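You operate a simulated robot arm through the tools that you are given. There is no shell and no other tool. Be economical: measure what you need, move in short steps, check, and stop when the job is done.

The job below is to be done with a simulated robot arm. You get a single attempt, and the scene is never put back.

Task
Put the wooden tag labelled "62" from the top of the pale table on top of the beige paper sleeve on the top of the pale table.

The check looks at the end state, three seconds after you hand in, the way a careful person would. Anything else that was tipped, shoved, dropped, spilled or broken makes it a failure.

Robot
A 7-joint arm with a two-finger parallel gripper, fixed in place. Base frame: the origin is at the foot of the arm, x ahead of it, y to its left, z up; the work surface is at about z = 0. Units: mm, rad, N and s.
With the tool pointing down near the work surface it reaches from about 240 to 620 mm from the base axis. Its first joint turns from -1.152 to 1.152 rad. Payload 2.6 kg.
The tool frame sits at the grasp point between the pads (the TCP): z along the fingers, y along the line on which they close. The tips reach 30 mm beyond it. The gripper opens to 94 mm. The fingers are 28 mm wide and 10 mm thick; the gripper's body (50 by 96 mm) begins 55 mm behind the TCP.
Orientation is told as [roll, pitch, yaw] about the base's x, y, z axes, in that order, counted from this pose: with the fingers straight down and closing along the base's y, the tool's x points along the base's -x, its y along +y and its z along -z.

Tools
- The arm moves only by the tool step_arm. Its argument "increments" is a list of rows, each a list of 7 numbers: the shift along the base's x, y, z in units of 30 mm (1.0 is 30 mm), then the turn, a rotation vector about the base's x, y, z in units of 4 degrees (1.0 is 4 degrees), then the finger opening in mm, from 0 to 94. In form: [[x, y, z, rx, ry, rz, jaw], ...]. A call has 1 to 12 rows; each row shifts and turns the commanded pose from where the row before left it. A call with a number of a shift or a turn outside -1 to 1 is refused whole. Each row takes 0.2 s and may step no farther than 50 mm and 0.15 rad from the row before; otherwise, or with a gripper value out of range, the whole call is refused. A pose out of reach is approached as far as the arm can. The call stops where the force on the tool passes 40 N (or 10 N more than at its start, if that is more) or the arm is blocked; 0.2 s more then pass. Each finger travels about 72 mm/s and halts on what it meets, pressing with about 45 N; the grip force reading is that of the motor and also rises with nothing between the fingers. The clock runs only during rows and for 0.2 s after the last one: add rows that do not move to give the fingers time. It gives the time, the measured TCP pose, the force on the tool (base axes), the opening and the grip force at its end, in the units of the frame above (readings bear some noise), and new pictures: "pictures" is both (left out), scene, wrist or none.
- Cameras (640 x 400 px; columns grow to the right, rows downward): "scene" is fixed at [39.4, 431.6, 574]; the picture's right is [-0.74, -0.67, 0.00], its down [-0.32, 0.36, -0.88] and it looks along [0.59, -0.65, -0.48] (base axes); focal length 357 px, centre (320, 200). "wrist" rides on the gripper at [76, 14, -103] in the tool frame; the picture's right is [-0.18, 0.98, 0.00], its down [-0.75, -0.14, -0.64] and it looks along [-0.63, -0.12, 0.77] (tool axes); focal length 243 px, centre (320, 200). There is no depth. A picture from a camera that has moved, and an enlarged one, comes with that camera's place and axes in the base frame and with its lens.
- inspect(camera, box): a new picture of the part [left, top, right, bottom] of that camera's present view, enlarged. The clock stands still meanwhile.
- hand_in(): hands the job in; it is judged then, once.

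Go step by step. Nothing tells you positions but the pictures and the camera data: compare them with the known pose of the tool, close in by small moves and look again before you grip or let go. The budget is 90 turns and 170 pictures, counting those below and the enlarged ones. Unless the task says otherwise, let go and move clear before handing in, and close with one line.

The tools are called after "Emit:" as name(argument=value, ...) on one line, values as JSON. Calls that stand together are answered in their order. step_arm: Moves the arm, as the interface text tells. Its arguments: {"type":"object","properties":{"increments":{"type":"array"},"pictures":{"type":"string","enum":["both","scene","wrist","none"]}},"required":["increments"]} The other tools are called the same way: inspect (camera, box) takes an enlarged picture of a part of a camera's view; hand_in () hands the job in.

At the start:

```text
time: 0.0
tool_pos: [399.0, -153.0, 284.7]
ee_rot: [0.0, 0.001, 0.001]
force: [-0.1, -0.4, 0.3]
finger_gap: 93.9
grasp_force: 0.1
```

scene: 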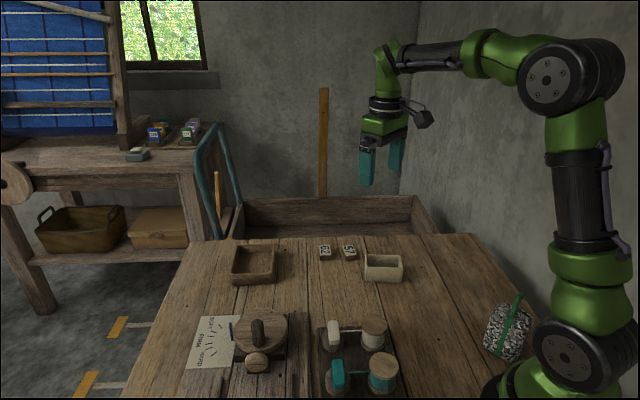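
wrist: 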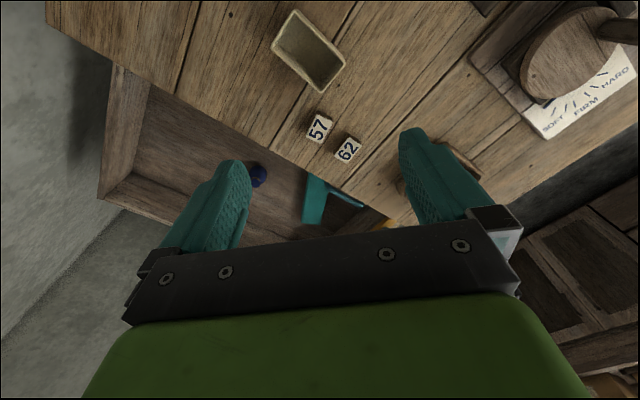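

I see two tags (57 and 62) near the far edge of the table and a beige open box-like thing near them. I will enlarge both views to identify the sleeve.

Emit:
inspect(camera="scene", box=[220, 225, 420, 350])

Emit:
inspect(camera="wrist", box=[240, 0, 440, 190])

Emit:
inspect(camera="scene", box=[160, 290, 420, 400])

```text
3.20 times, centred on (320, 288) of scene
camera zoom: at [39.4, 431.6, 574.0], right [-0.74, -0.67, 0.0], down [-0.32, 0.36, -0.88], along [0.59, -0.65, -0.48], focal length 1144 px, centre (320, -80)
```

zoom: 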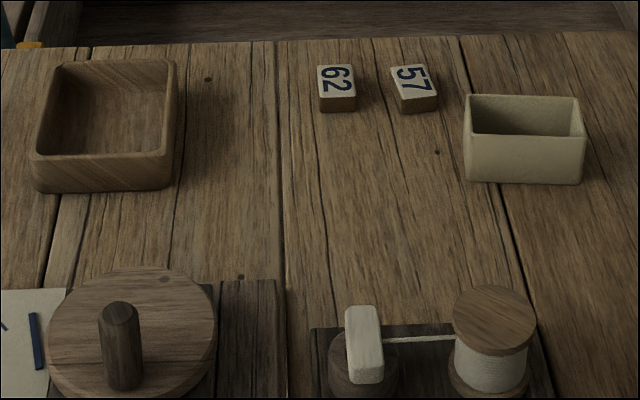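

```text
2.11 times, centred on (340, 95) of wrist
camera zoom: at [322.2, -138.6, 387.8], right [0.18, 0.98, 0.0], down [0.75, -0.14, 0.64], along [0.63, -0.12, -0.77], focal length 511 px, centre (278, 421)
```

zoom: 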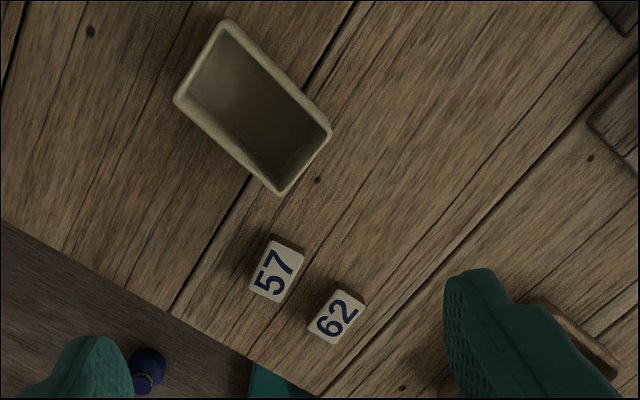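

```text
2.46 times, centred on (290, 345) of scene
camera zoom: at [39.4, 431.6, 574.0], right [-0.74, -0.67, 0.0], down [-0.32, 0.36, -0.88], along [0.59, -0.65, -0.48], focal length 880 px, centre (394, -157)
```

zoom: 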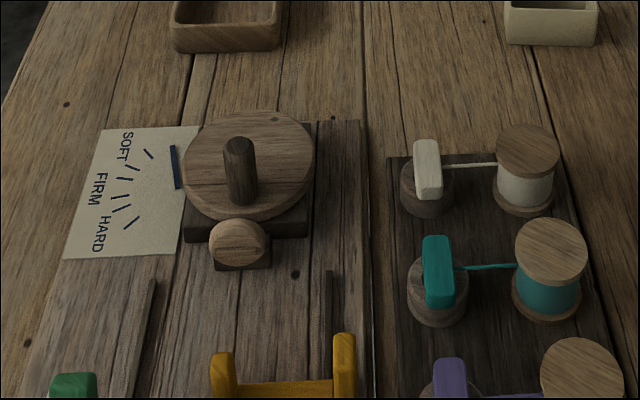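

The tag "62" is near (526, -126). The paper sleeve is not yet clear, so I move the camera to survey the rest of the table.

Emit:
step_arm(increments=[[-0.8, 1, 0.5, 0, 0, 0, 94], [-0.8, 1, 0.5, 0, 0, 0, 94], [-0.8, 1, 0.5, 0, 0, 0, 94], [-0.5, 1, 0.5, 0, 0, 0, 94], [0, 1, 0, 0, 0, 0, 94], [0, 1, 0, 0, 0, 0, 94], [0, 1, 0, 0, 0, 0, 94]])

```text
time: 1.6
tool_pos: [311.4, 56.8, 345.1]
ee_rot: [0.002, -0.001, -0.001]
force: [-0.1, 0.3, -0.7]
finger_gap: 94.1
grasp_force: 0.1
camera wrist: at [234.6, 71.0, 447.5], right [0.18, 0.98, 0.0], down [0.75, -0.14, 0.64], along [0.63, -0.12, -0.77], focal length 243 px, centre (320, 200)
```

scene: 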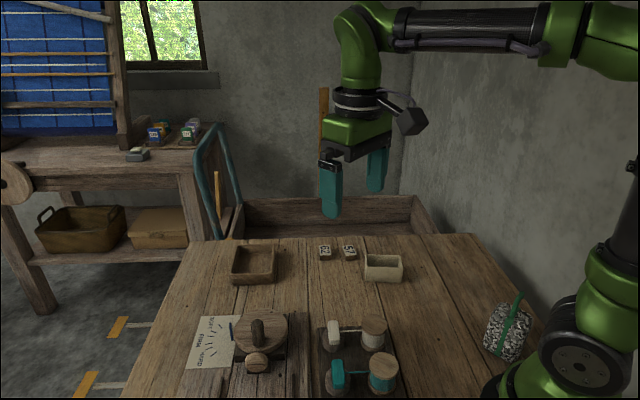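
wrist: 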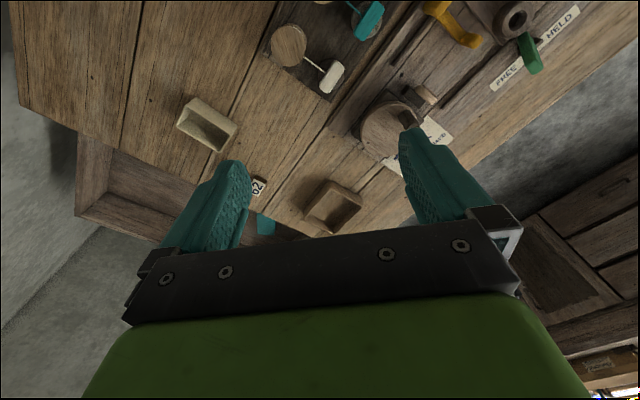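

No paper sleeve in this part yet; I tilt the camera back toward the base and go further left to see the rest.

Emit:
step_arm(increments=[[0, 1, 0, 0, 1, 0, 94], [0, 1, 0, 0, 1, 0, 94], [0, 1, 0, 0, 1, 0, 94], [0, 1, 0, 0, 1, 0, 94], [0, 0, 0, 0, 1, 0, 94], [0, 0, 0, 0, 1, 0, 94], [0, 0, 0, 0, 1, 0, 94], [0, 0, 0, 0, 1, 0, 94], [0, 0, 0, 0, 1, 0, 94]])

```text
time: 3.6
tool_pos: [301.1, 175.1, 345.4]
ee_rot: [0.002, 0.603, -0.003]
force: [1.0, -0.4, -0.3]
finger_gap: 93.9
grasp_force: 0.0
out of reach, approached as far as the arm can: row 9
camera wrist: at [295.4, 188.1, 473.8], right [0.16, 0.98, -0.1], down [0.98, -0.14, 0.1], along [0.08, -0.12, -0.99], focal length 243 px, centre (320, 200)
```

scene: 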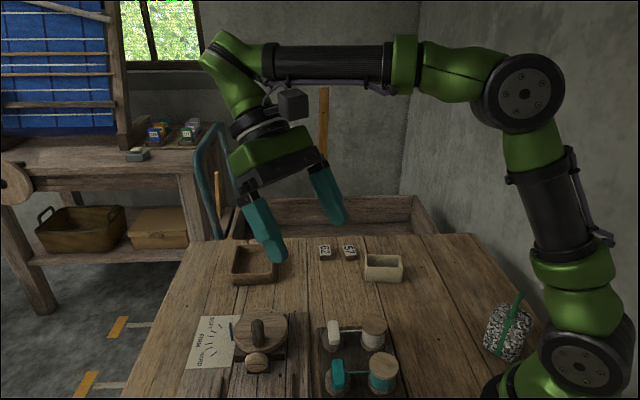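
wrist: 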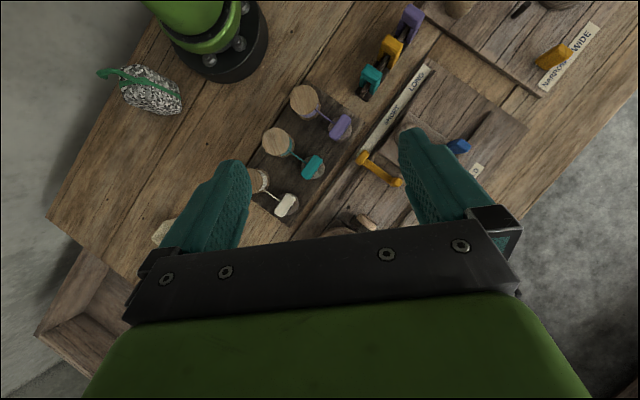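

Many small fixtures are on the table's left part. I enlarge them and look closer.

Emit:
inspect(camera="wrist", box=[320, 0, 640, 200])

Emit:
inspect(camera="wrist", box=[40, 0, 360, 200])

Emit:
step_arm(increments=[[0, 1, 0, 0, 0, 1, 94], [-0.2, 1, 0, 0, 0, 1, 94], [-0.3, 1, 0, 0, 0, 1, 94], [-0.3, 1, 0, 0, 0, 1, 94], [-0.3, 1, 0, 0, 0, 1, 94], [0, 0, 0, 0, 0, 1, 94], [0, 0, 0, 0, 0, 1, 94], [0, 0, 0, 0, 0, 1, 94]])

```text
2.00 times, centred on (480, 100) of wrist
camera zoom: at [295.4, 188.1, 473.8], right [0.16, 0.98, -0.1], down [0.98, -0.14, 0.1], along [0.08, -0.12, -0.99], focal length 485 px, centre (0, 400)
```

zoom: 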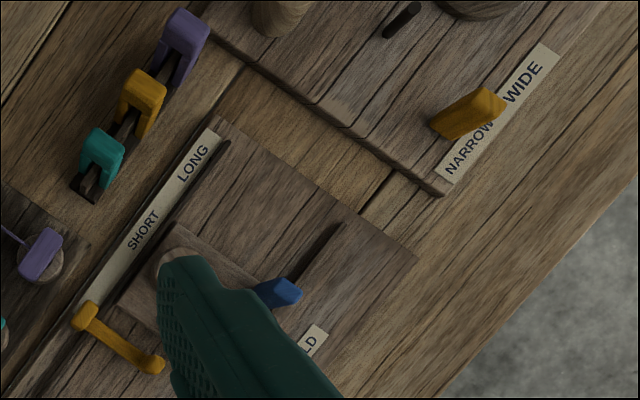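

```text
2.00 times, centred on (200, 100) of wrist
camera zoom: at [295.4, 188.1, 473.8], right [0.16, 0.98, -0.1], down [0.98, -0.14, 0.1], along [0.08, -0.12, -0.99], focal length 485 px, centre (560, 400)
```

zoom: 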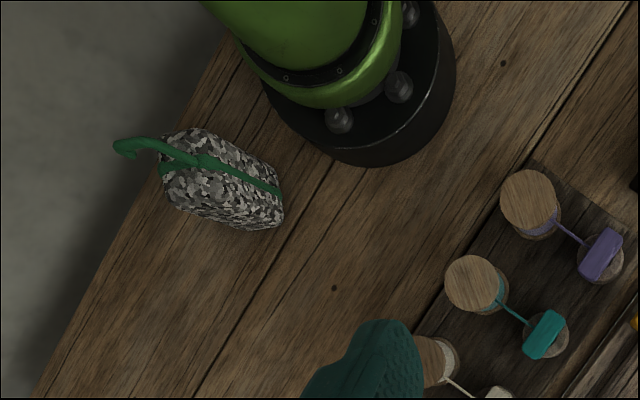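

```text
time: 5.4
tool_pos: [284.5, 232.1, 345.3]
ee_rot: [0.009, 0.597, 0.137]
force: [0.6, 0.0, -0.7]
finger_gap: 93.8
grasp_force: 0.0
out of reach, approached as far as the arm can: row 1, 3, 4, 5, 6, 7, 8
camera wrist: at [276.9, 245.0, 472.5], right [0.02, 1.0, -0.1], down [0.99, -0.01, 0.11], along [0.11, -0.1, -0.99], focal length 243 px, centre (320, 200)
```

scene: 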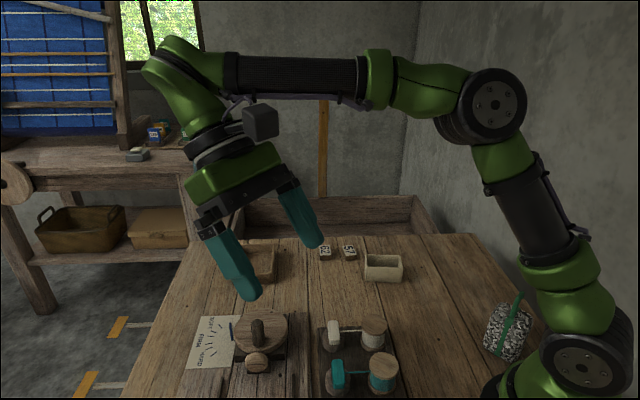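
wrist: 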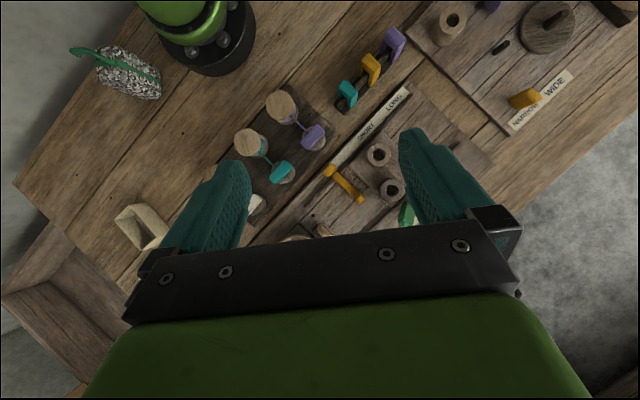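

No sleeve there either. I level the tool and turn it to look over the left end of the table.

Emit:
step_arm(increments=[[0, 0, 0, 0, -1, 0, 94], [0, 0, 0, 0, -1, 0, 94], [0, 0, 0, 0, -1, 0, 94], [0, 0, 0, 0, -1, 0, 94], [0, 0, 0, 0, -1, 0, 94], [0, 0, 0, 0, -1, 0, 94], [0, 0, 0, 0, -1, 0, 94], [0, 0, 0, 0, -1, 0, 94]], pictures="none")

Emit:
step_arm(increments=[[0, 0, 0, 0, 0, 1, 94], [0, 0, 0, 0, 0, 1, 94], [0, 0, 0, 0, 0, 1, 94], [0, 0, 0, 0, 0, 1, 94], [0, 0, 0, 0, 0, 1, 94], [0, 0, 0, 0, 0, 1, 94], [0, 0, 0, 0, 0, 1, 94], [0, 0, 0, 0, 0, 1, 94], [0, 0, 0, 0, 0, 1, 94], [0, 0, 0, 0, 0, 1, 94], [0, 0, 0, 0, 0, 1, 94], [0, 0, 0, 0, 0, 1, 94]], pictures="none")

Emit:
step_arm(increments=[[0, 0, 0, 0, 0, 1, 94], [0, 0, 0, 0, 0, 1, 94], [0, 0, 0, 0, 0, 1, 94], [0, 0, 0, 0, 0, 1, 94], [0, 0, 0, 0, 0, 1, 94], [0, 0, 0, 0, 0, 1, 94], [0, 0, 0, 0, 0, 1, 94], [0, 0, 0, 0, 0, 1, 94]])

```text
time: 7.2
tool_pos: [283.4, 232.4, 348.1]
ee_rot: [-0.066, 0.042, 0.113]
force: [0.5, 0.7, 0.9]
finger_gap: 93.8
grasp_force: 0.1
```

```text
time: 9.8
tool_pos: [284.1, 233.7, 348.2]
ee_rot: [-0.063, 0.042, 0.954]
force: [0.3, 0.1, 0.0]
finger_gap: 94.0
grasp_force: 0.0
```

```text
time: 11.6
tool_pos: [284.5, 233.6, 347.0]
ee_rot: [-0.065, 0.042, 1.51]
force: [-0.5, 0.8, 0.4]
finger_gap: 93.9
grasp_force: 0.0
camera wrist: at [259.0, 162.7, 451.3], right [-0.97, 0.24, -0.07], down [0.15, 0.77, 0.62], along [0.2, 0.59, -0.78], focal length 243 px, centre (320, 200)
```

scene: 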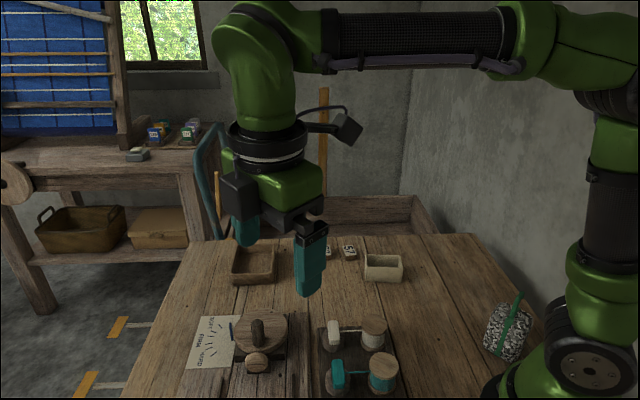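
wrist: 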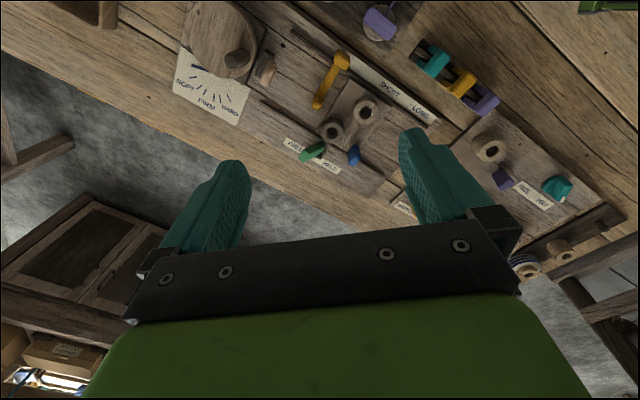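

The whole table has been surveyed; the only beige item that can be a sleeve is the open rectangular thing near the tags. I turn back and look closer at it and at the tag.

Emit:
step_arm(increments=[[0, -1, 0, 0, 0, -1, 94], [0, -1, 0, 0, 0, -1, 94], [0, -1, 0, 0, 0, -1, 94], [0, -1, 0, 0, 0, -1, 94], [0, -1, 0, 0, 0, -1, 94], [0, -1, 0, 0, 0, -1, 94], [0, -1, 0, 0, 0, -1, 94], [0, -1, 0, 0, 0, -1, 94], [0, -1, 0, 0, 0, -1, 94], [0, -1, 0, 0, 0, -1, 94], [0, -1, 0, 0, 0, -1, 94], [0, -1, 0, 0, 0, -1, 94]], pictures="none")

Emit:
step_arm(increments=[[0, 0, 0, 0, 0, -1, 94], [0, 0, 0, 0, 0, -1, 94], [0, 0, 0, 0, 0, -1, 94], [0, 0, 0, 0, 0, -1, 94], [0, 0, 0, 0, 0, -1, 94], [0, 0, 0, 0, 0, -1, 94], [0, 0, 0, 0, 0, -1, 94], [0, 0, 0, 0, 0, -1, 94], [0, 0, 0, 0, 0, -1, 94], [0, 0, 0, 0.93, -0.6, -0.6, 94]])

```text
time: 14.2
tool_pos: [286.0, -127.3, 345.1]
ee_rot: [-0.065, 0.042, 0.67]
force: [-0.6, 0.0, -0.5]
finger_gap: 94.1
grasp_force: 0.1
```

```text
time: 16.4
tool_pos: [284.7, -128.2, 347.5]
ee_rot: [-0.001, -0.003, 0.001]
force: [0.1, -0.9, -0.9]
finger_gap: 94.0
grasp_force: 0.1
camera wrist: at [207.8, -114.1, 449.3], right [0.18, 0.98, 0.0], down [0.75, -0.14, 0.64], along [0.63, -0.12, -0.77], focal length 243 px, centre (320, 200)
```

scene: 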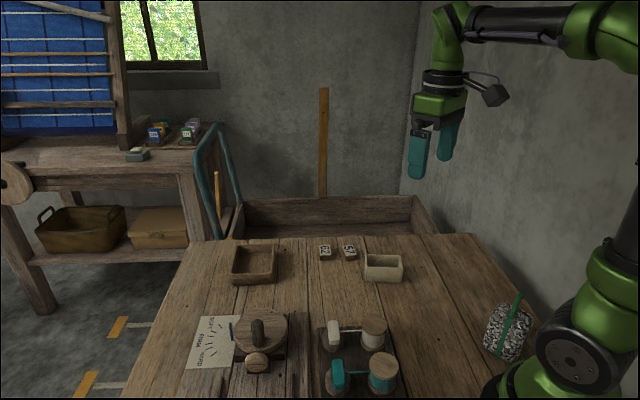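
wrist: 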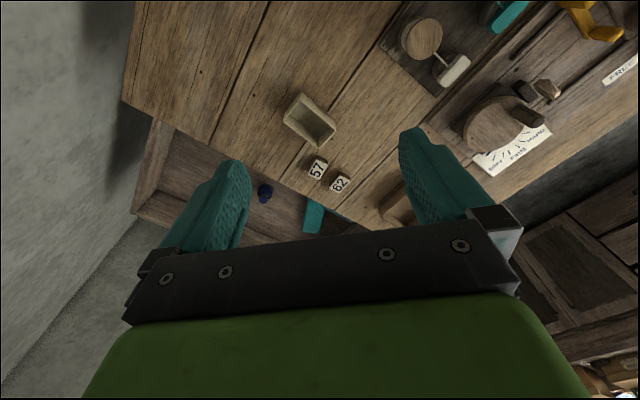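

I bring the camera above the beige thing for a close look.

Emit:
step_arm(increments=[[0, -0.5, -1, 0, 0, 0, 94], [0, -0.5, -1, 0, 0, 0, 94], [0, -0.3, -1, 0, 0, 0, 94], [0, 0, -1, 0, 0, 0, 94], [0, 0, -0.5, 0, 0, 0, 94]], pictures="wrist")

Emit:
inspect(camera="scene", box=[300, 235, 420, 295])

Emit:
inspect(camera="wrist", box=[200, 20, 420, 200])

```text
time: 17.6
tool_pos: [284.5, -165.2, 212.6]
ee_rot: [-0.002, -0.002, 0.0]
force: [0.0, 0.5, 0.4]
finger_gap: 94.0
grasp_force: 0.0
camera wrist: at [209.3, -151.6, 314.7], right [0.18, 0.98, 0.0], down [0.75, -0.14, 0.64], along [0.63, -0.12, -0.77], focal length 243 px, centre (320, 200)
```

wrist: 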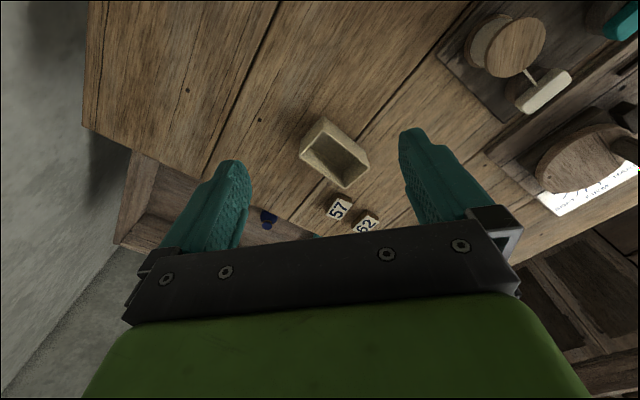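

```text
5.33 times, centred on (360, 265) of scene
camera zoom: at [39.4, 431.6, 574.0], right [-0.74, -0.67, 0.0], down [-0.32, 0.36, -0.88], along [0.59, -0.65, -0.48], focal length 1906 px, centre (107, -147)
```

zoom: 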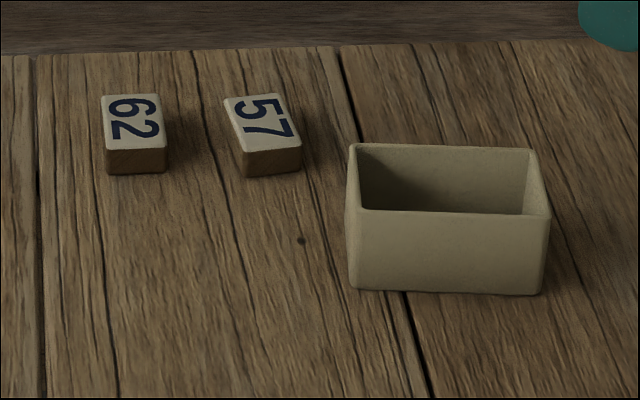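

```text
2.22 times, centred on (310, 110) of wrist
camera zoom: at [209.3, -151.6, 314.7], right [0.18, 0.98, 0.0], down [0.75, -0.14, 0.64], along [0.63, -0.12, -0.77], focal length 539 px, centre (342, 400)
```

zoom: 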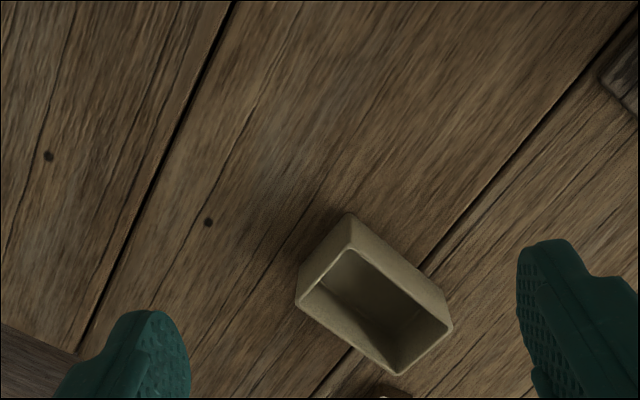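

The beige object is an open, floored box, so I want to be sure no flat sleeve lies elsewhere. I survey the rear-left part of the table once more.

Emit:
step_arm(increments=[[0, 1, 1, 0, 0, 1, 94], [0, 1, 1, 0, 0, 1, 94], [0, 1, 1, 0, 0, 1, 94], [0, 1, 1, 0, 0, 1, 94], [0, 1, 0.5, 0, 0, 1, 94], [0, 1, 0, 0, 0, 1, 94], [0, 1, 0, 0, 0, 1, 94], [0, 1, 0, 0, 0, 1, 94], [0, 1, 0, 0, 0, 1, 94], [0, 1, 0, 0, 0, 1, 94], [0, 1, 0, 0, 0, 1, 94], [0, 1, 0, 0, 0, 1, 94]], pictures="none")

Emit:
step_arm(increments=[[-0.3, 1, 0, 0, 0, 1, 94], [-0.3, 1, 0, 0, 0, 1, 94], [-0.3, 0.5, 0, 0, 0, 1, 94], [-0.3, 0, 0, 0, 0, 1, 94], [-0.3, 0, 0, 0, 0, 1, 94], [-0.3, 0, 0, 0, 0, 1, 94], [-0.3, 0, 0, 0, 0, 1, 94], [0, 0, 0, 0, 0, 1, 94], [0, 0, 0, 0, 0, 1, 94], [0, 0, 0, 0, 0, 1, 94], [0, 0, 0, 0, 0, 1, 94], [0, 0, 0, 0, 0, 1, 94]], pictures="wrist")

Emit:
step_arm(increments=[[0, 0, 0, 0, 0, 1, 94], [0, 0, 0, 0, 0, 1, 94], [0, 0, 0, 0, 0, 1, 94], [0, 0, 0, 0, 0, 1, 94], [0, 0, 0, 0, 0, 1, 94], [0, 0, 0, 0, 0, 1, 94], [0, 0, 0, 0, 0, 1, 94], [0, 0, 0, 0, 0, 1, 94], [0, 0, 0, 0, 0, 1, 94], [0, 0, 0, 0, 0, 1, 94], [0, 0, 0, 0, 0, 1, 94]], pictures="wrist")

```text
time: 20.2
tool_pos: [285.1, 195.5, 343.6]
ee_rot: [-0.001, -0.003, 0.841]
force: [-0.5, 0.3, -0.1]
finger_gap: 93.8
grasp_force: 0.0
```

```text
time: 22.8
tool_pos: [221.0, 270.4, 347.5]
ee_rot: [0.001, -0.001, 1.681]
force: [-0.1, -0.6, 0.3]
finger_gap: 93.8
grasp_force: 0.2
camera wrist: at [215.6, 192.2, 449.3], right [-1.0, 0.08, 0.0], down [0.06, 0.76, 0.64], along [0.05, 0.64, -0.77], focal length 243 px, centre (320, 200)
```

wrist: 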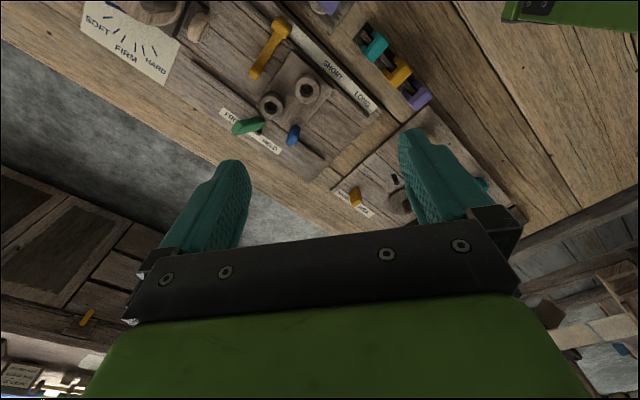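

```text
time: 25.2
tool_pos: [221.1, 269.4, 347.9]
ee_rot: [0.0, -0.002, 2.45]
force: [-0.4, -0.1, -0.4]
finger_gap: 94.2
grasp_force: 0.1
camera wrist: at [270.4, 209.0, 449.6], right [-0.77, -0.64, 0.0], down [-0.49, 0.59, 0.64], along [-0.41, 0.49, -0.77], focal length 243 px, centre (320, 200)
```

wrist: 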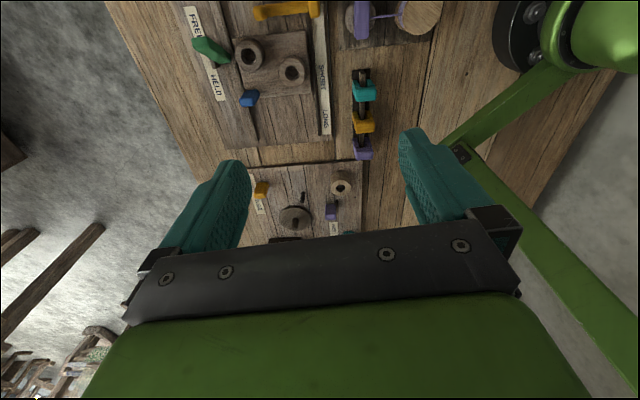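

Nothing new on this table. I check the items on the back bench for completeness, and the dial sheet.

Emit:
inspect(camera="scene", box=[100, 110, 220, 180])

Emit:
inspect(camera="scene", box=[170, 300, 300, 385])

Emit:
inspect(camera="scene", box=[470, 280, 560, 370])

```text
5.33 times, centred on (160, 145) of scene
camera zoom: at [39.4, 431.6, 574.0], right [-0.74, -0.67, 0.0], down [-0.32, 0.36, -0.88], along [0.59, -0.65, -0.48], focal length 1906 px, centre (1173, 493)
```

zoom: 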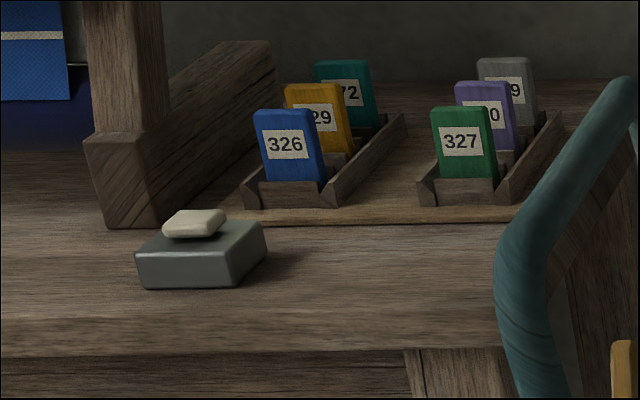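

```text
4.71 times, centred on (235, 342) of scene
camera zoom: at [39.4, 431.6, 574.0], right [-0.74, -0.67, 0.0], down [-0.32, 0.36, -0.88], along [0.59, -0.65, -0.48], focal length 1682 px, centre (720, -471)
```

zoom: 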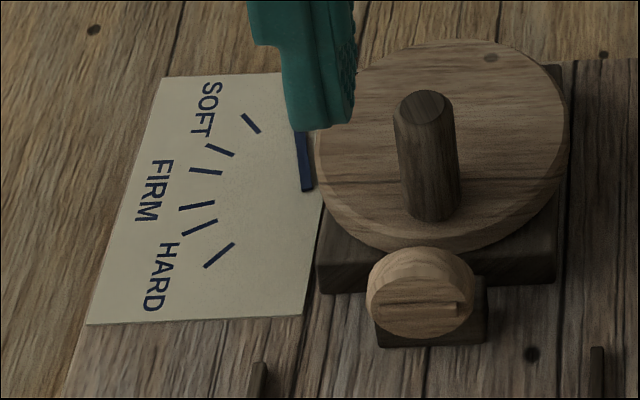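

```text
4.44 times, centred on (515, 325) of scene
camera zoom: at [39.4, 431.6, 574.0], right [-0.74, -0.67, 0.0], down [-0.32, 0.36, -0.88], along [0.59, -0.65, -0.48], focal length 1588 px, centre (-547, -356)
```

zoom: 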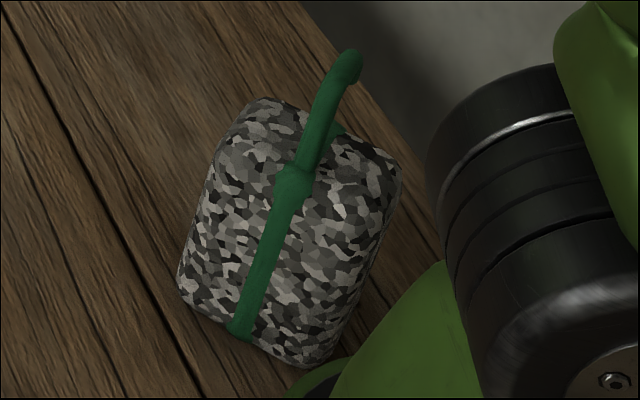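

The only sleeve-like object is the beige open box (rim about 85 × 47 mm, z≈38, corners near (429,-163), (402,-123), (336,-180), (365,-214)). The tag is about 28 × 44 × 13 mm at ≈(534,-132), its long side at about 136°. It can span the rim. I go back and align the fingers over the tag.

Emit:
step_arm(increments=[[0.2, -0.5, 0, 0, 0, -1, 94], [0.2, -0.5, 0, 0, 0, -1, 94], [0.2, -0.5, 0, 0, 0, -1, 94], [0.2, -0.5, 0, 0, 0, -1, 94], [0.2, -0.5, 0, 0, 0, -1, 94], [0.2, -0.5, 0, 0, 0, -1, 94], [0.2, -0.5, 0, 0, 0, -1, 94], [0.2, -0.5, 0, 0, 0, -1, 94], [0.2, -0.5, 0, 0, 0, -1, 94], [0.2, -0.5, 0, 0, 0, -1, 94], [0.2, -0.5, 0, 0, 0, -1, 94], [0.2, -0.5, 0, 0, 0, -1, 94]], pictures="none")

Emit:
step_arm(increments=[[0.2, -0.5, 0, 0, 0, -1, 94], [0.2, -0.5, 0, 0, 0, -1, 94], [0.2, -0.5, 0, 0, 0, -1, 94], [0.2, -0.5, 0, 0, 0, -1, 94], [0.2, -0.5, 0, 0, 0, -1, 94], [0.2, -0.5, 0, 0, 0, -1, 94], [0.2, -0.5, 0, 0, 0, -1, 94], [0.2, -0.5, 0, 0, 0, -1, 94], [0.2, -0.5, 0, 0, 0, -1, 94], [0.2, -0.5, 0, 0, 0, -1, 94], [0.2, -0.5, 0, 0, 0, -1, 94], [0.2, -0.5, 0, 0, 0, -1, 94]], pictures="none")

Emit:
step_arm(increments=[[0, 0, -0.4, 0, 0, -1, 94], [0, 0, -0.4, 0, 0, -1, 94], [0, 0, -0.4, 0, 0, -1, 94], [0, 0, -0.4, 0, 0, -1, 94], [0, 0, -0.4, 0, 0, -1, 94], [0, 0, -0.4, 0, 0, -1, 94], [0, 0, -0.4, 0, 0, -1, 94], [0, 0, -0.4, 0, 0, -1, 94], [0, 0, -0.4, 0, 0, -1, 94], [0, 0, -0.4, 0, 0, -1, 94], [0, 0, 0, 0, 0, -1, 94]], pictures="none")

Emit:
step_arm(increments=[[0.45, -0.1, 0, 0, 0, -1, 94], [0.45, -0.1, 0, 0, 0, -1, 94], [0.45, -0.1, 0, 0, 0, -1, 94], [0.45, -0.1, 0, 0, 0, -1, 94], [0.45, -0.1, 0, 0, 0, -1, 94], [0.45, -0.1, 0, 0, 0, -1, 94], [0.45, -0.1, 0, 0, 0, -1, 94], [0.45, -0.1, 0, 0, 0, -1, 94], [0.45, -0.1, 0, 0, 0, -1, 94], [0.45, -0.1, 0, 0, 0, -1, 94], [0.45, -0.1, 0, 0, 0, -1, 94]])

```text
time: 27.8
tool_pos: [292.2, 90.7, 348.7]
ee_rot: [0.001, -0.002, 1.607]
force: [0.8, -0.3, 0.1]
finger_gap: 94.1
grasp_force: 0.0
```

```text
time: 30.4
tool_pos: [362.9, -89.3, 347.0]
ee_rot: [0.001, -0.001, 0.769]
force: [0.7, -0.7, -0.2]
finger_gap: 94.2
grasp_force: 0.1
```

```text
time: 32.8
tool_pos: [365.5, -91.3, 227.8]
ee_rot: [-0.001, -0.003, 0.002]
force: [-0.4, -0.8, -0.3]
finger_gap: 94.1
grasp_force: 0.1
```

```text
time: 35.2
tool_pos: [515.0, -123.1, 228.1]
ee_rot: [-0.002, -0.001, -0.765]
force: [-0.6, 0.3, -0.5]
finger_gap: 93.9
grasp_force: 0.0
camera wrist: at [469.1, -60.5, 329.7], right [0.81, 0.58, 0.0], down [0.44, -0.62, 0.64], along [0.37, -0.52, -0.77], focal length 243 px, centre (320, 200)
```

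scene: 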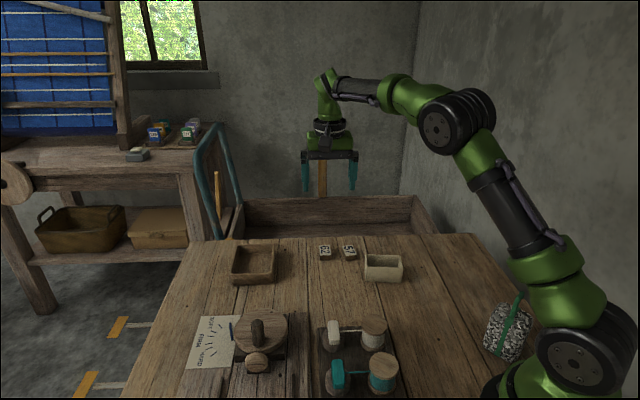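
wrist: 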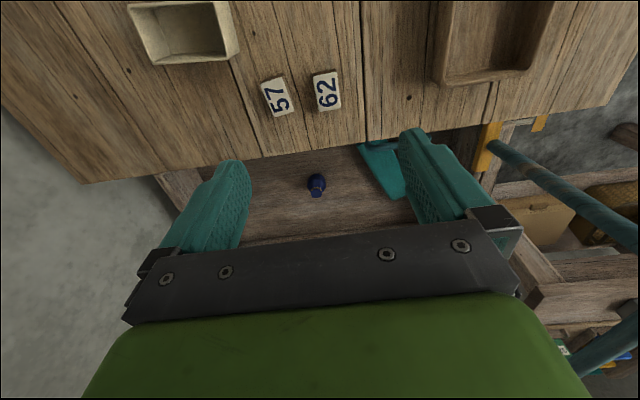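

The wrist view puts the tag at about (528,-130). I move above it and lower halfway, narrowing the fingers.

Emit:
step_arm(increments=[[0.2, -0.1, -0.8, 0, 0, 0, 60], [0.23, -0.13, -0.8, 0, 0, 0, 60], [0, 0, -0.8, 0, 0, 0, 60], [0, 0, -0.8, 0, 0, 0, 60], [0, 0, -0.6, 0, 0, 0, 60]], pictures="none")

Emit:
inspect(camera="wrist", box=[200, 80, 440, 230])

Emit:
inspect(camera="scene", box=[280, 200, 400, 275])

```text
time: 36.4
tool_pos: [527.1, -131.1, 114.4]
ee_rot: [0.0, -0.002, -0.765]
force: [-0.2, 0.5, 0.4]
finger_gap: 59.9
grasp_force: 0.1
```

```text
2.67 times, centred on (320, 155) of wrist
camera zoom: at [481.6, -68.4, 216.0], right [0.81, 0.58, 0.0], down [0.44, -0.62, 0.64], along [0.37, -0.52, -0.77], focal length 647 px, centre (320, 320)
```

zoom: 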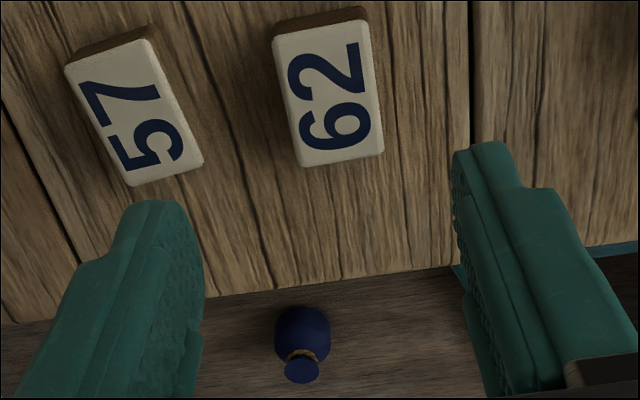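

```text
5.33 times, centred on (340, 238) of scene
camera zoom: at [39.4, 431.6, 574.0], right [-0.74, -0.67, 0.0], down [-0.32, 0.36, -0.88], along [0.59, -0.65, -0.48], focal length 1906 px, centre (213, 0)
```

zoom: 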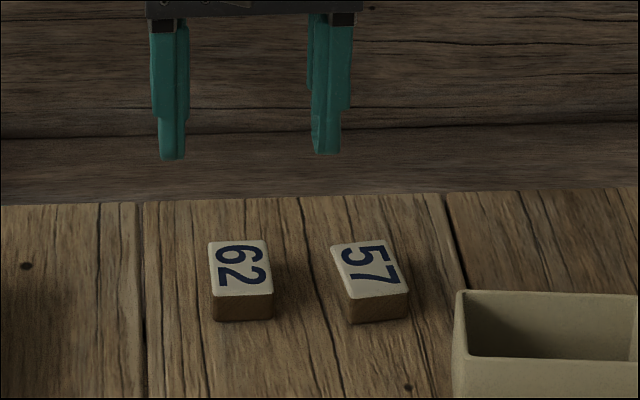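

The tag's centre is at about (530,-130) and the fingers are aligned with it. I lower to just above it and check.

Emit:
step_arm(increments=[[0.07, 0.03, -0.7, 0, 0, 0, 52], [0, 0, -0.7, 0, 0, 0, 52], [0, 0, -0.7, 0, 0, 0, 52], [0, 0, 0, 0, 0, 0, 52]], pictures="none")

Emit:
inspect(camera="wrist", box=[200, 80, 440, 230])

Emit:
inspect(camera="scene", box=[280, 200, 400, 275])

```text
time: 37.4
tool_pos: [528.0, -128.5, 48.5]
ee_rot: [0.001, -0.001, -0.766]
force: [0.8, -0.3, -0.4]
finger_gap: 51.9
grasp_force: 0.0
```

```text
2.67 times, centred on (320, 155) of wrist
camera zoom: at [482.9, -65.7, 151.8], right [0.81, 0.58, 0.0], down [0.45, -0.62, 0.64], along [0.37, -0.52, -0.77], focal length 647 px, centre (320, 320)
```

zoom: 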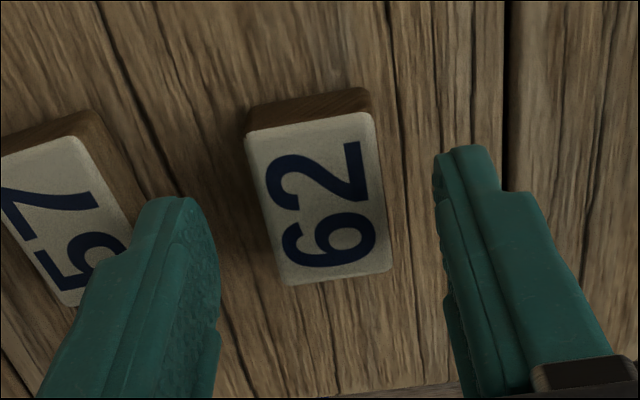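

```text
5.33 times, centred on (340, 238) of scene
camera zoom: at [39.4, 431.6, 574.0], right [-0.74, -0.67, 0.0], down [-0.32, 0.36, -0.88], along [0.59, -0.65, -0.48], focal length 1906 px, centre (213, 0)
```

zoom: 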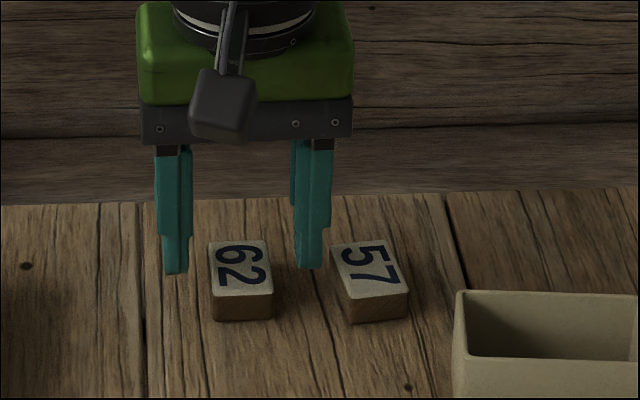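

The tag is centred between the fingers. I narrow to 42 mm, go down, and grip.

Emit:
step_arm(increments=[[0, 0, 0, 0, 0, 0, 42], [0, 0, -0.25, 0, 0, 0, 42], [0, 0, -0.22, 0, 0, 0, 42], [0, 0, 0, 0, 0, 0, 42], [0, 0, 0, 0, 0, 0, 24], [0, 0, 0, 0, 0, 0, 24], [0, 0, 0, 0, 0, 0, 24]])

Emit:
inspect(camera="scene", box=[280, 200, 400, 275])

```text
time: 39.0
tool_pos: [526.6, -129.6, 35.0]
ee_rot: [0.0, 0.0, -0.764]
force: [-0.5, 0.0, -0.9]
finger_gap: 28.4
grasp_force: 44.9
camera wrist: at [482.1, -66.0, 137.5], right [0.81, 0.58, 0.0], down [0.45, -0.62, 0.64], along [0.37, -0.52, -0.77], focal length 243 px, centre (320, 200)
```

scene: 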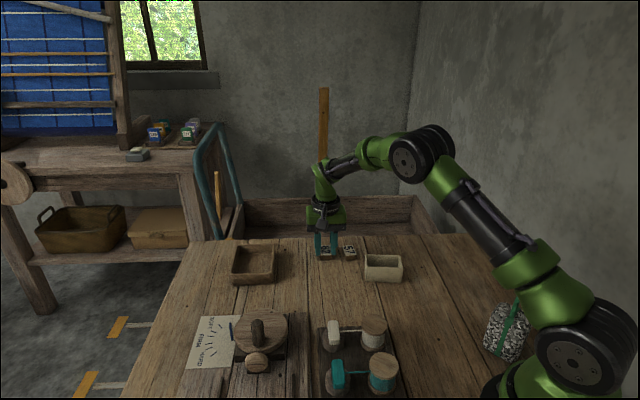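
wrist: 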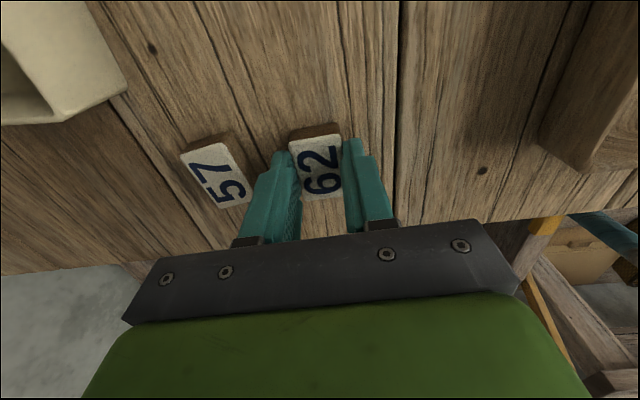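

```text
5.33 times, centred on (340, 238) of scene
camera zoom: at [39.4, 431.6, 574.0], right [-0.74, -0.67, 0.0], down [-0.32, 0.36, -0.88], along [0.59, -0.65, -0.48], focal length 1906 px, centre (213, 0)
```

zoom: 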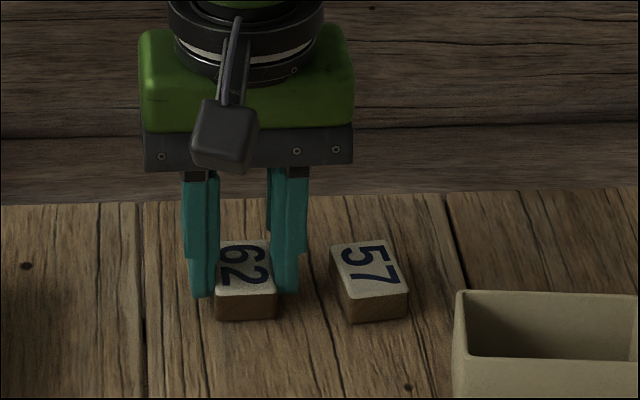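

Gripped (28.4 mm). I lift and move toward the box for a precise measurement of its rim.

Emit:
step_arm(increments=[[0, 0, 0.5, 0, 0, 0, 24], [0, 0, 1, 0, 0, 0, 24], [0, 0, 1, 0, 0, 0, 24], [0, 0, 1, 0, 0, 0, 24], [-0.8, -0.2, 0.5, 0, 0, 0, 24], [-0.8, -0.2, 0, 0, 0, 0, 24], [-0.8, -0.2, 0, 0, 0, 0, 24], [-0.8, -0.2, 0, 0, 0, 0, 24], [0, 0, 0, 0, 0, 0, 24]])

Emit:
inspect(camera="wrist", box=[200, 30, 400, 180])

```text
time: 41.0
tool_pos: [432.6, -153.1, 156.7]
ee_rot: [0.003, -0.002, -0.765]
force: [0.6, 0.6, -0.4]
finger_gap: 28.4
grasp_force: 45.2
camera wrist: at [386.2, -90.4, 258.6], right [0.81, 0.58, 0.0], down [0.45, -0.62, 0.64], along [0.37, -0.52, -0.77], focal length 243 px, centre (320, 200)
```

scene: 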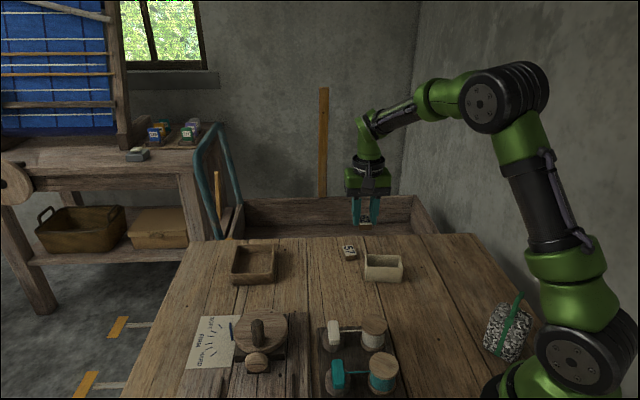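
wrist: 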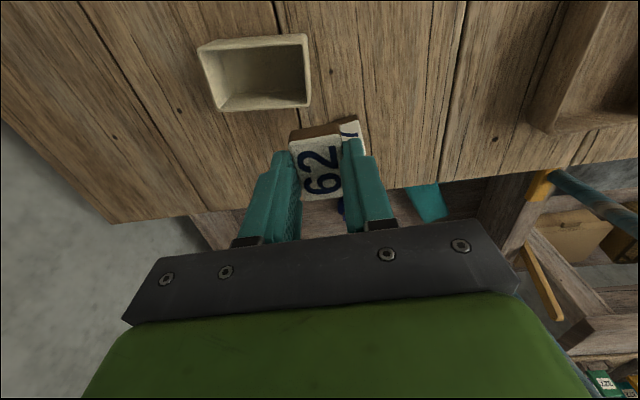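

```text
2.67 times, centred on (300, 105) of wrist
camera zoom: at [386.2, -90.4, 258.6], right [0.81, 0.58, 0.0], down [0.45, -0.62, 0.64], along [0.37, -0.52, -0.77], focal length 647 px, centre (373, 453)
```

zoom: 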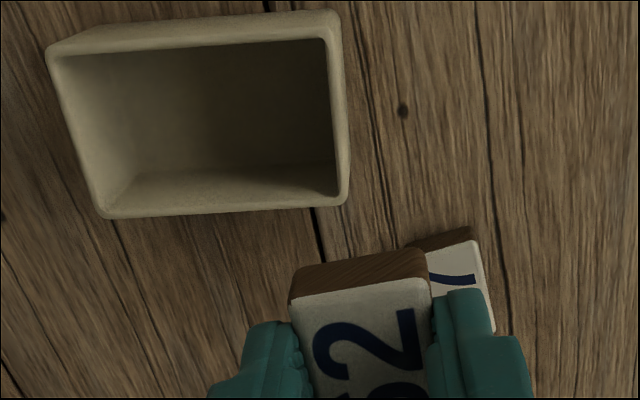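

The box's rim: centre ≈(375,-164), 85 × 47 mm, long axis at 38.7°. I will lay the tag across the end nearest the tags, resting on both side walls and the end wall: TCP ≈(399.5,-144.3), turned -7.5°. First I hover above.

Emit:
step_arm(increments=[[-0.4, 0.1, 0, 0, 0, -0.9, 24], [-0.4, 0.1, 0, 0, 0, -0.98, 24], [-0.3, 0.09, -0.4, 0, 0, 0, 24], [0, 0, -0.6, 0, 0, 0, 24], [0, 0, -0.6, 0, 0, 0, 24], [0, 0, -0.4, 0, 0, 0, 24], [0, 0, 0, 0, 0, 0, 24]])

Emit:
inspect(camera="scene", box=[330, 220, 430, 290])

Emit:
inspect(camera="wrist", box=[180, 60, 400, 220])

```text
time: 42.6
tool_pos: [399.3, -145.9, 95.6]
ee_rot: [-0.001, 0.0, -0.898]
force: [0.0, 0.0, 0.2]
finger_gap: 28.2
grasp_force: 45.3
camera wrist: at [362.1, -77.0, 197.9], right [0.88, 0.47, 0.0], down [0.36, -0.68, 0.64], along [0.3, -0.57, -0.77], focal length 243 px, centre (320, 200)
```

scene: 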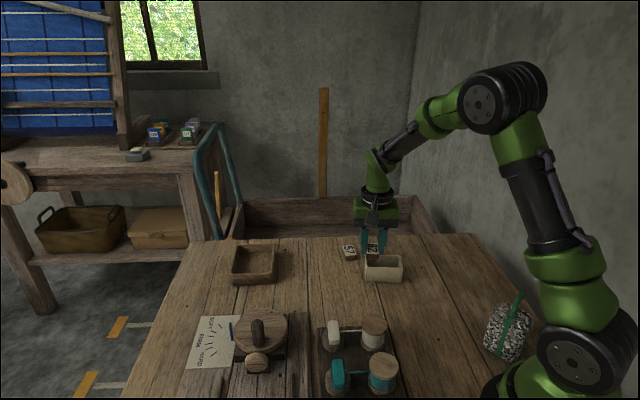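
wrist: 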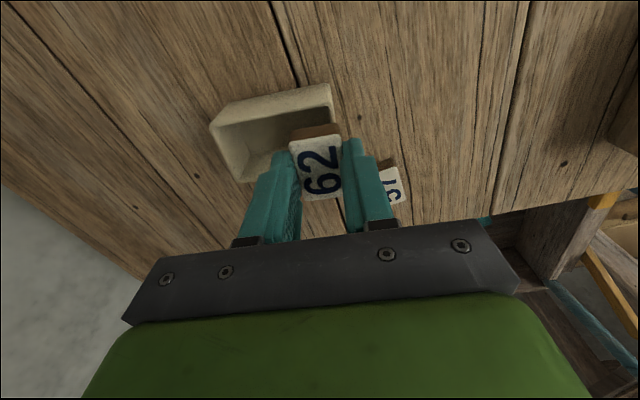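

```text
5.71 times, centred on (380, 255) of scene
camera zoom: at [39.4, 431.6, 574.0], right [-0.74, -0.67, 0.0], down [-0.32, 0.36, -0.88], along [0.59, -0.65, -0.48], focal length 2042 px, centre (-23, -114)
```

zoom: 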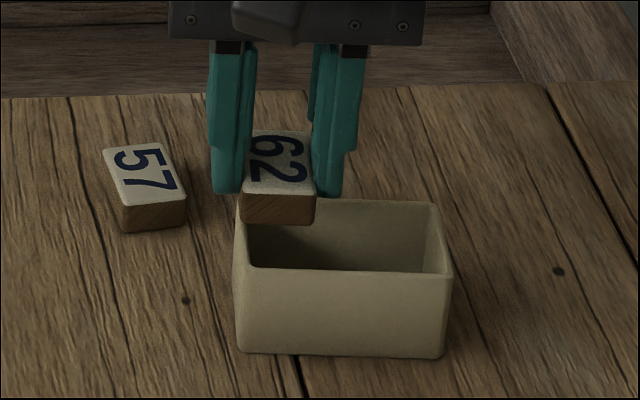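

```text
2.50 times, centred on (290, 140) of wrist
camera zoom: at [362.1, -77.0, 197.9], right [0.88, 0.47, 0.0], down [0.36, -0.68, 0.64], along [0.3, -0.57, -0.77], focal length 606 px, centre (395, 350)
```

zoom: 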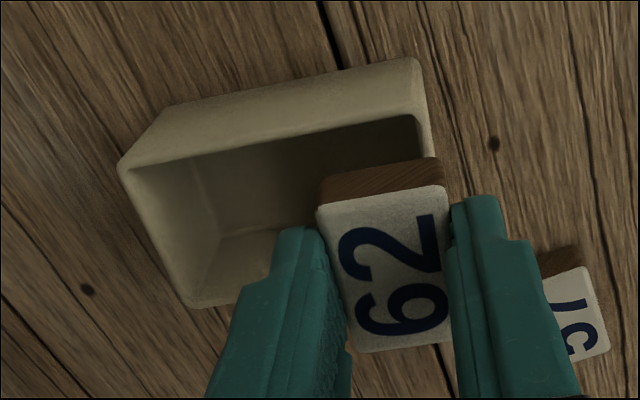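

Alignment agrees with the measured rim. I nudge about 2 mm and lower to just above contact.

Emit:
step_arm(increments=[[0.04, 0.06, -0.3, 0, 0, 0, 24], [0, 0, -0.2, 0, 0, 0, 24], [0, 0, -0.1, 0, 0, 0, 24], [0, 0, 0, 0, 0, 0, 24]], pictures="none")

Emit:
inspect(camera="scene", box=[340, 230, 420, 290])

Emit:
inspect(camera="wrist", box=[180, 60, 400, 220])

```text
time: 43.6
tool_pos: [401.2, -143.1, 78.5]
ee_rot: [-0.001, -0.004, -0.897]
force: [0.1, -0.5, 5.6]
finger_gap: 28.3
grasp_force: 45.1
```

```text
6.67 times, centred on (380, 260) of scene
camera zoom: at [39.3, 431.6, 574.0], right [-0.74, -0.67, 0.0], down [-0.32, 0.36, -0.88], along [0.59, -0.65, -0.48], focal length 2383 px, centre (-80, -200)
```

zoom: 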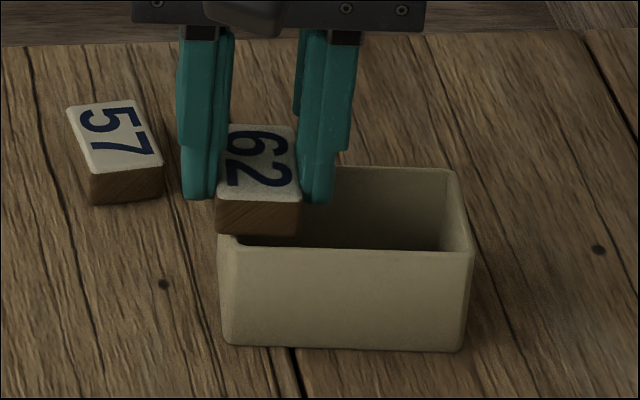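

```text
2.50 times, centred on (290, 140) of wrist
camera zoom: at [364.0, -74.5, 180.7], right [0.88, 0.47, 0.0], down [0.36, -0.68, 0.64], along [0.3, -0.57, -0.77], focal length 606 px, centre (395, 350)
```

zoom: 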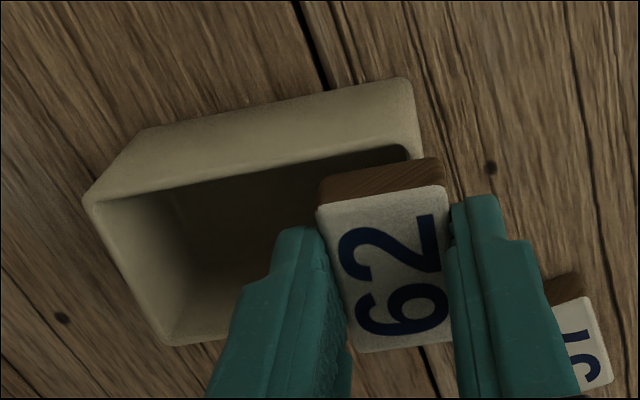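

A light contact (5.6 N) shows the rim is nearer z≈43, and in that case the tag sits about 4 mm too far toward the far wall. I raise, shift it across and lower again.

Emit:
step_arm(increments=[[0, 0, 0.25, 0, 0, 0, 24], [-0.053, 0.12, 0, 0, 0, 0, 24], [0, 0, -0.12, 0, 0, 0, 24], [0, 0, 0, 0, 0, 0, 24]], pictures="none")

Emit:
inspect(camera="scene", box=[340, 230, 420, 290])

Emit:
inspect(camera="wrist", box=[220, 90, 360, 190])

```text
time: 44.6
tool_pos: [399.3, -140.3, 82.9]
ee_rot: [0.0, 0.0, -0.894]
force: [0.8, -0.8, -0.3]
finger_gap: 28.1
grasp_force: 44.6
```

```text
6.67 times, centred on (380, 260) of scene
camera zoom: at [39.4, 431.6, 574.0], right [-0.74, -0.67, 0.0], down [-0.32, 0.36, -0.88], along [0.59, -0.65, -0.48], focal length 2383 px, centre (-80, -200)
```

zoom: 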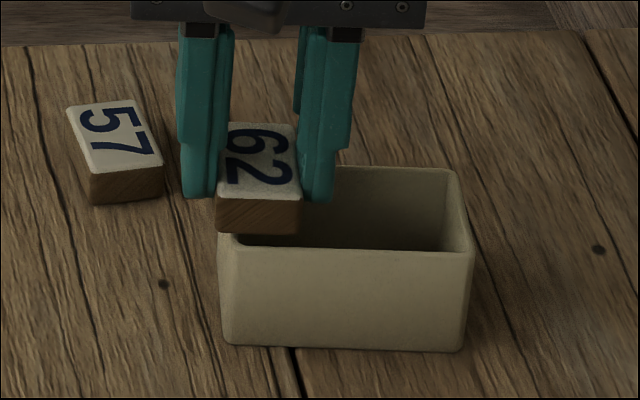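

```text
4.00 times, centred on (290, 140) of wrist
camera zoom: at [362.6, -72.0, 183.9], right [0.88, 0.47, 0.0], down [0.36, -0.68, 0.64], along [0.3, -0.57, -0.77], focal length 970 px, centre (440, 440)
```

zoom: 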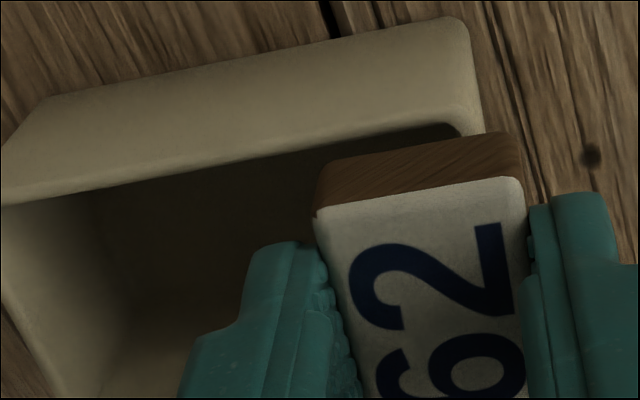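

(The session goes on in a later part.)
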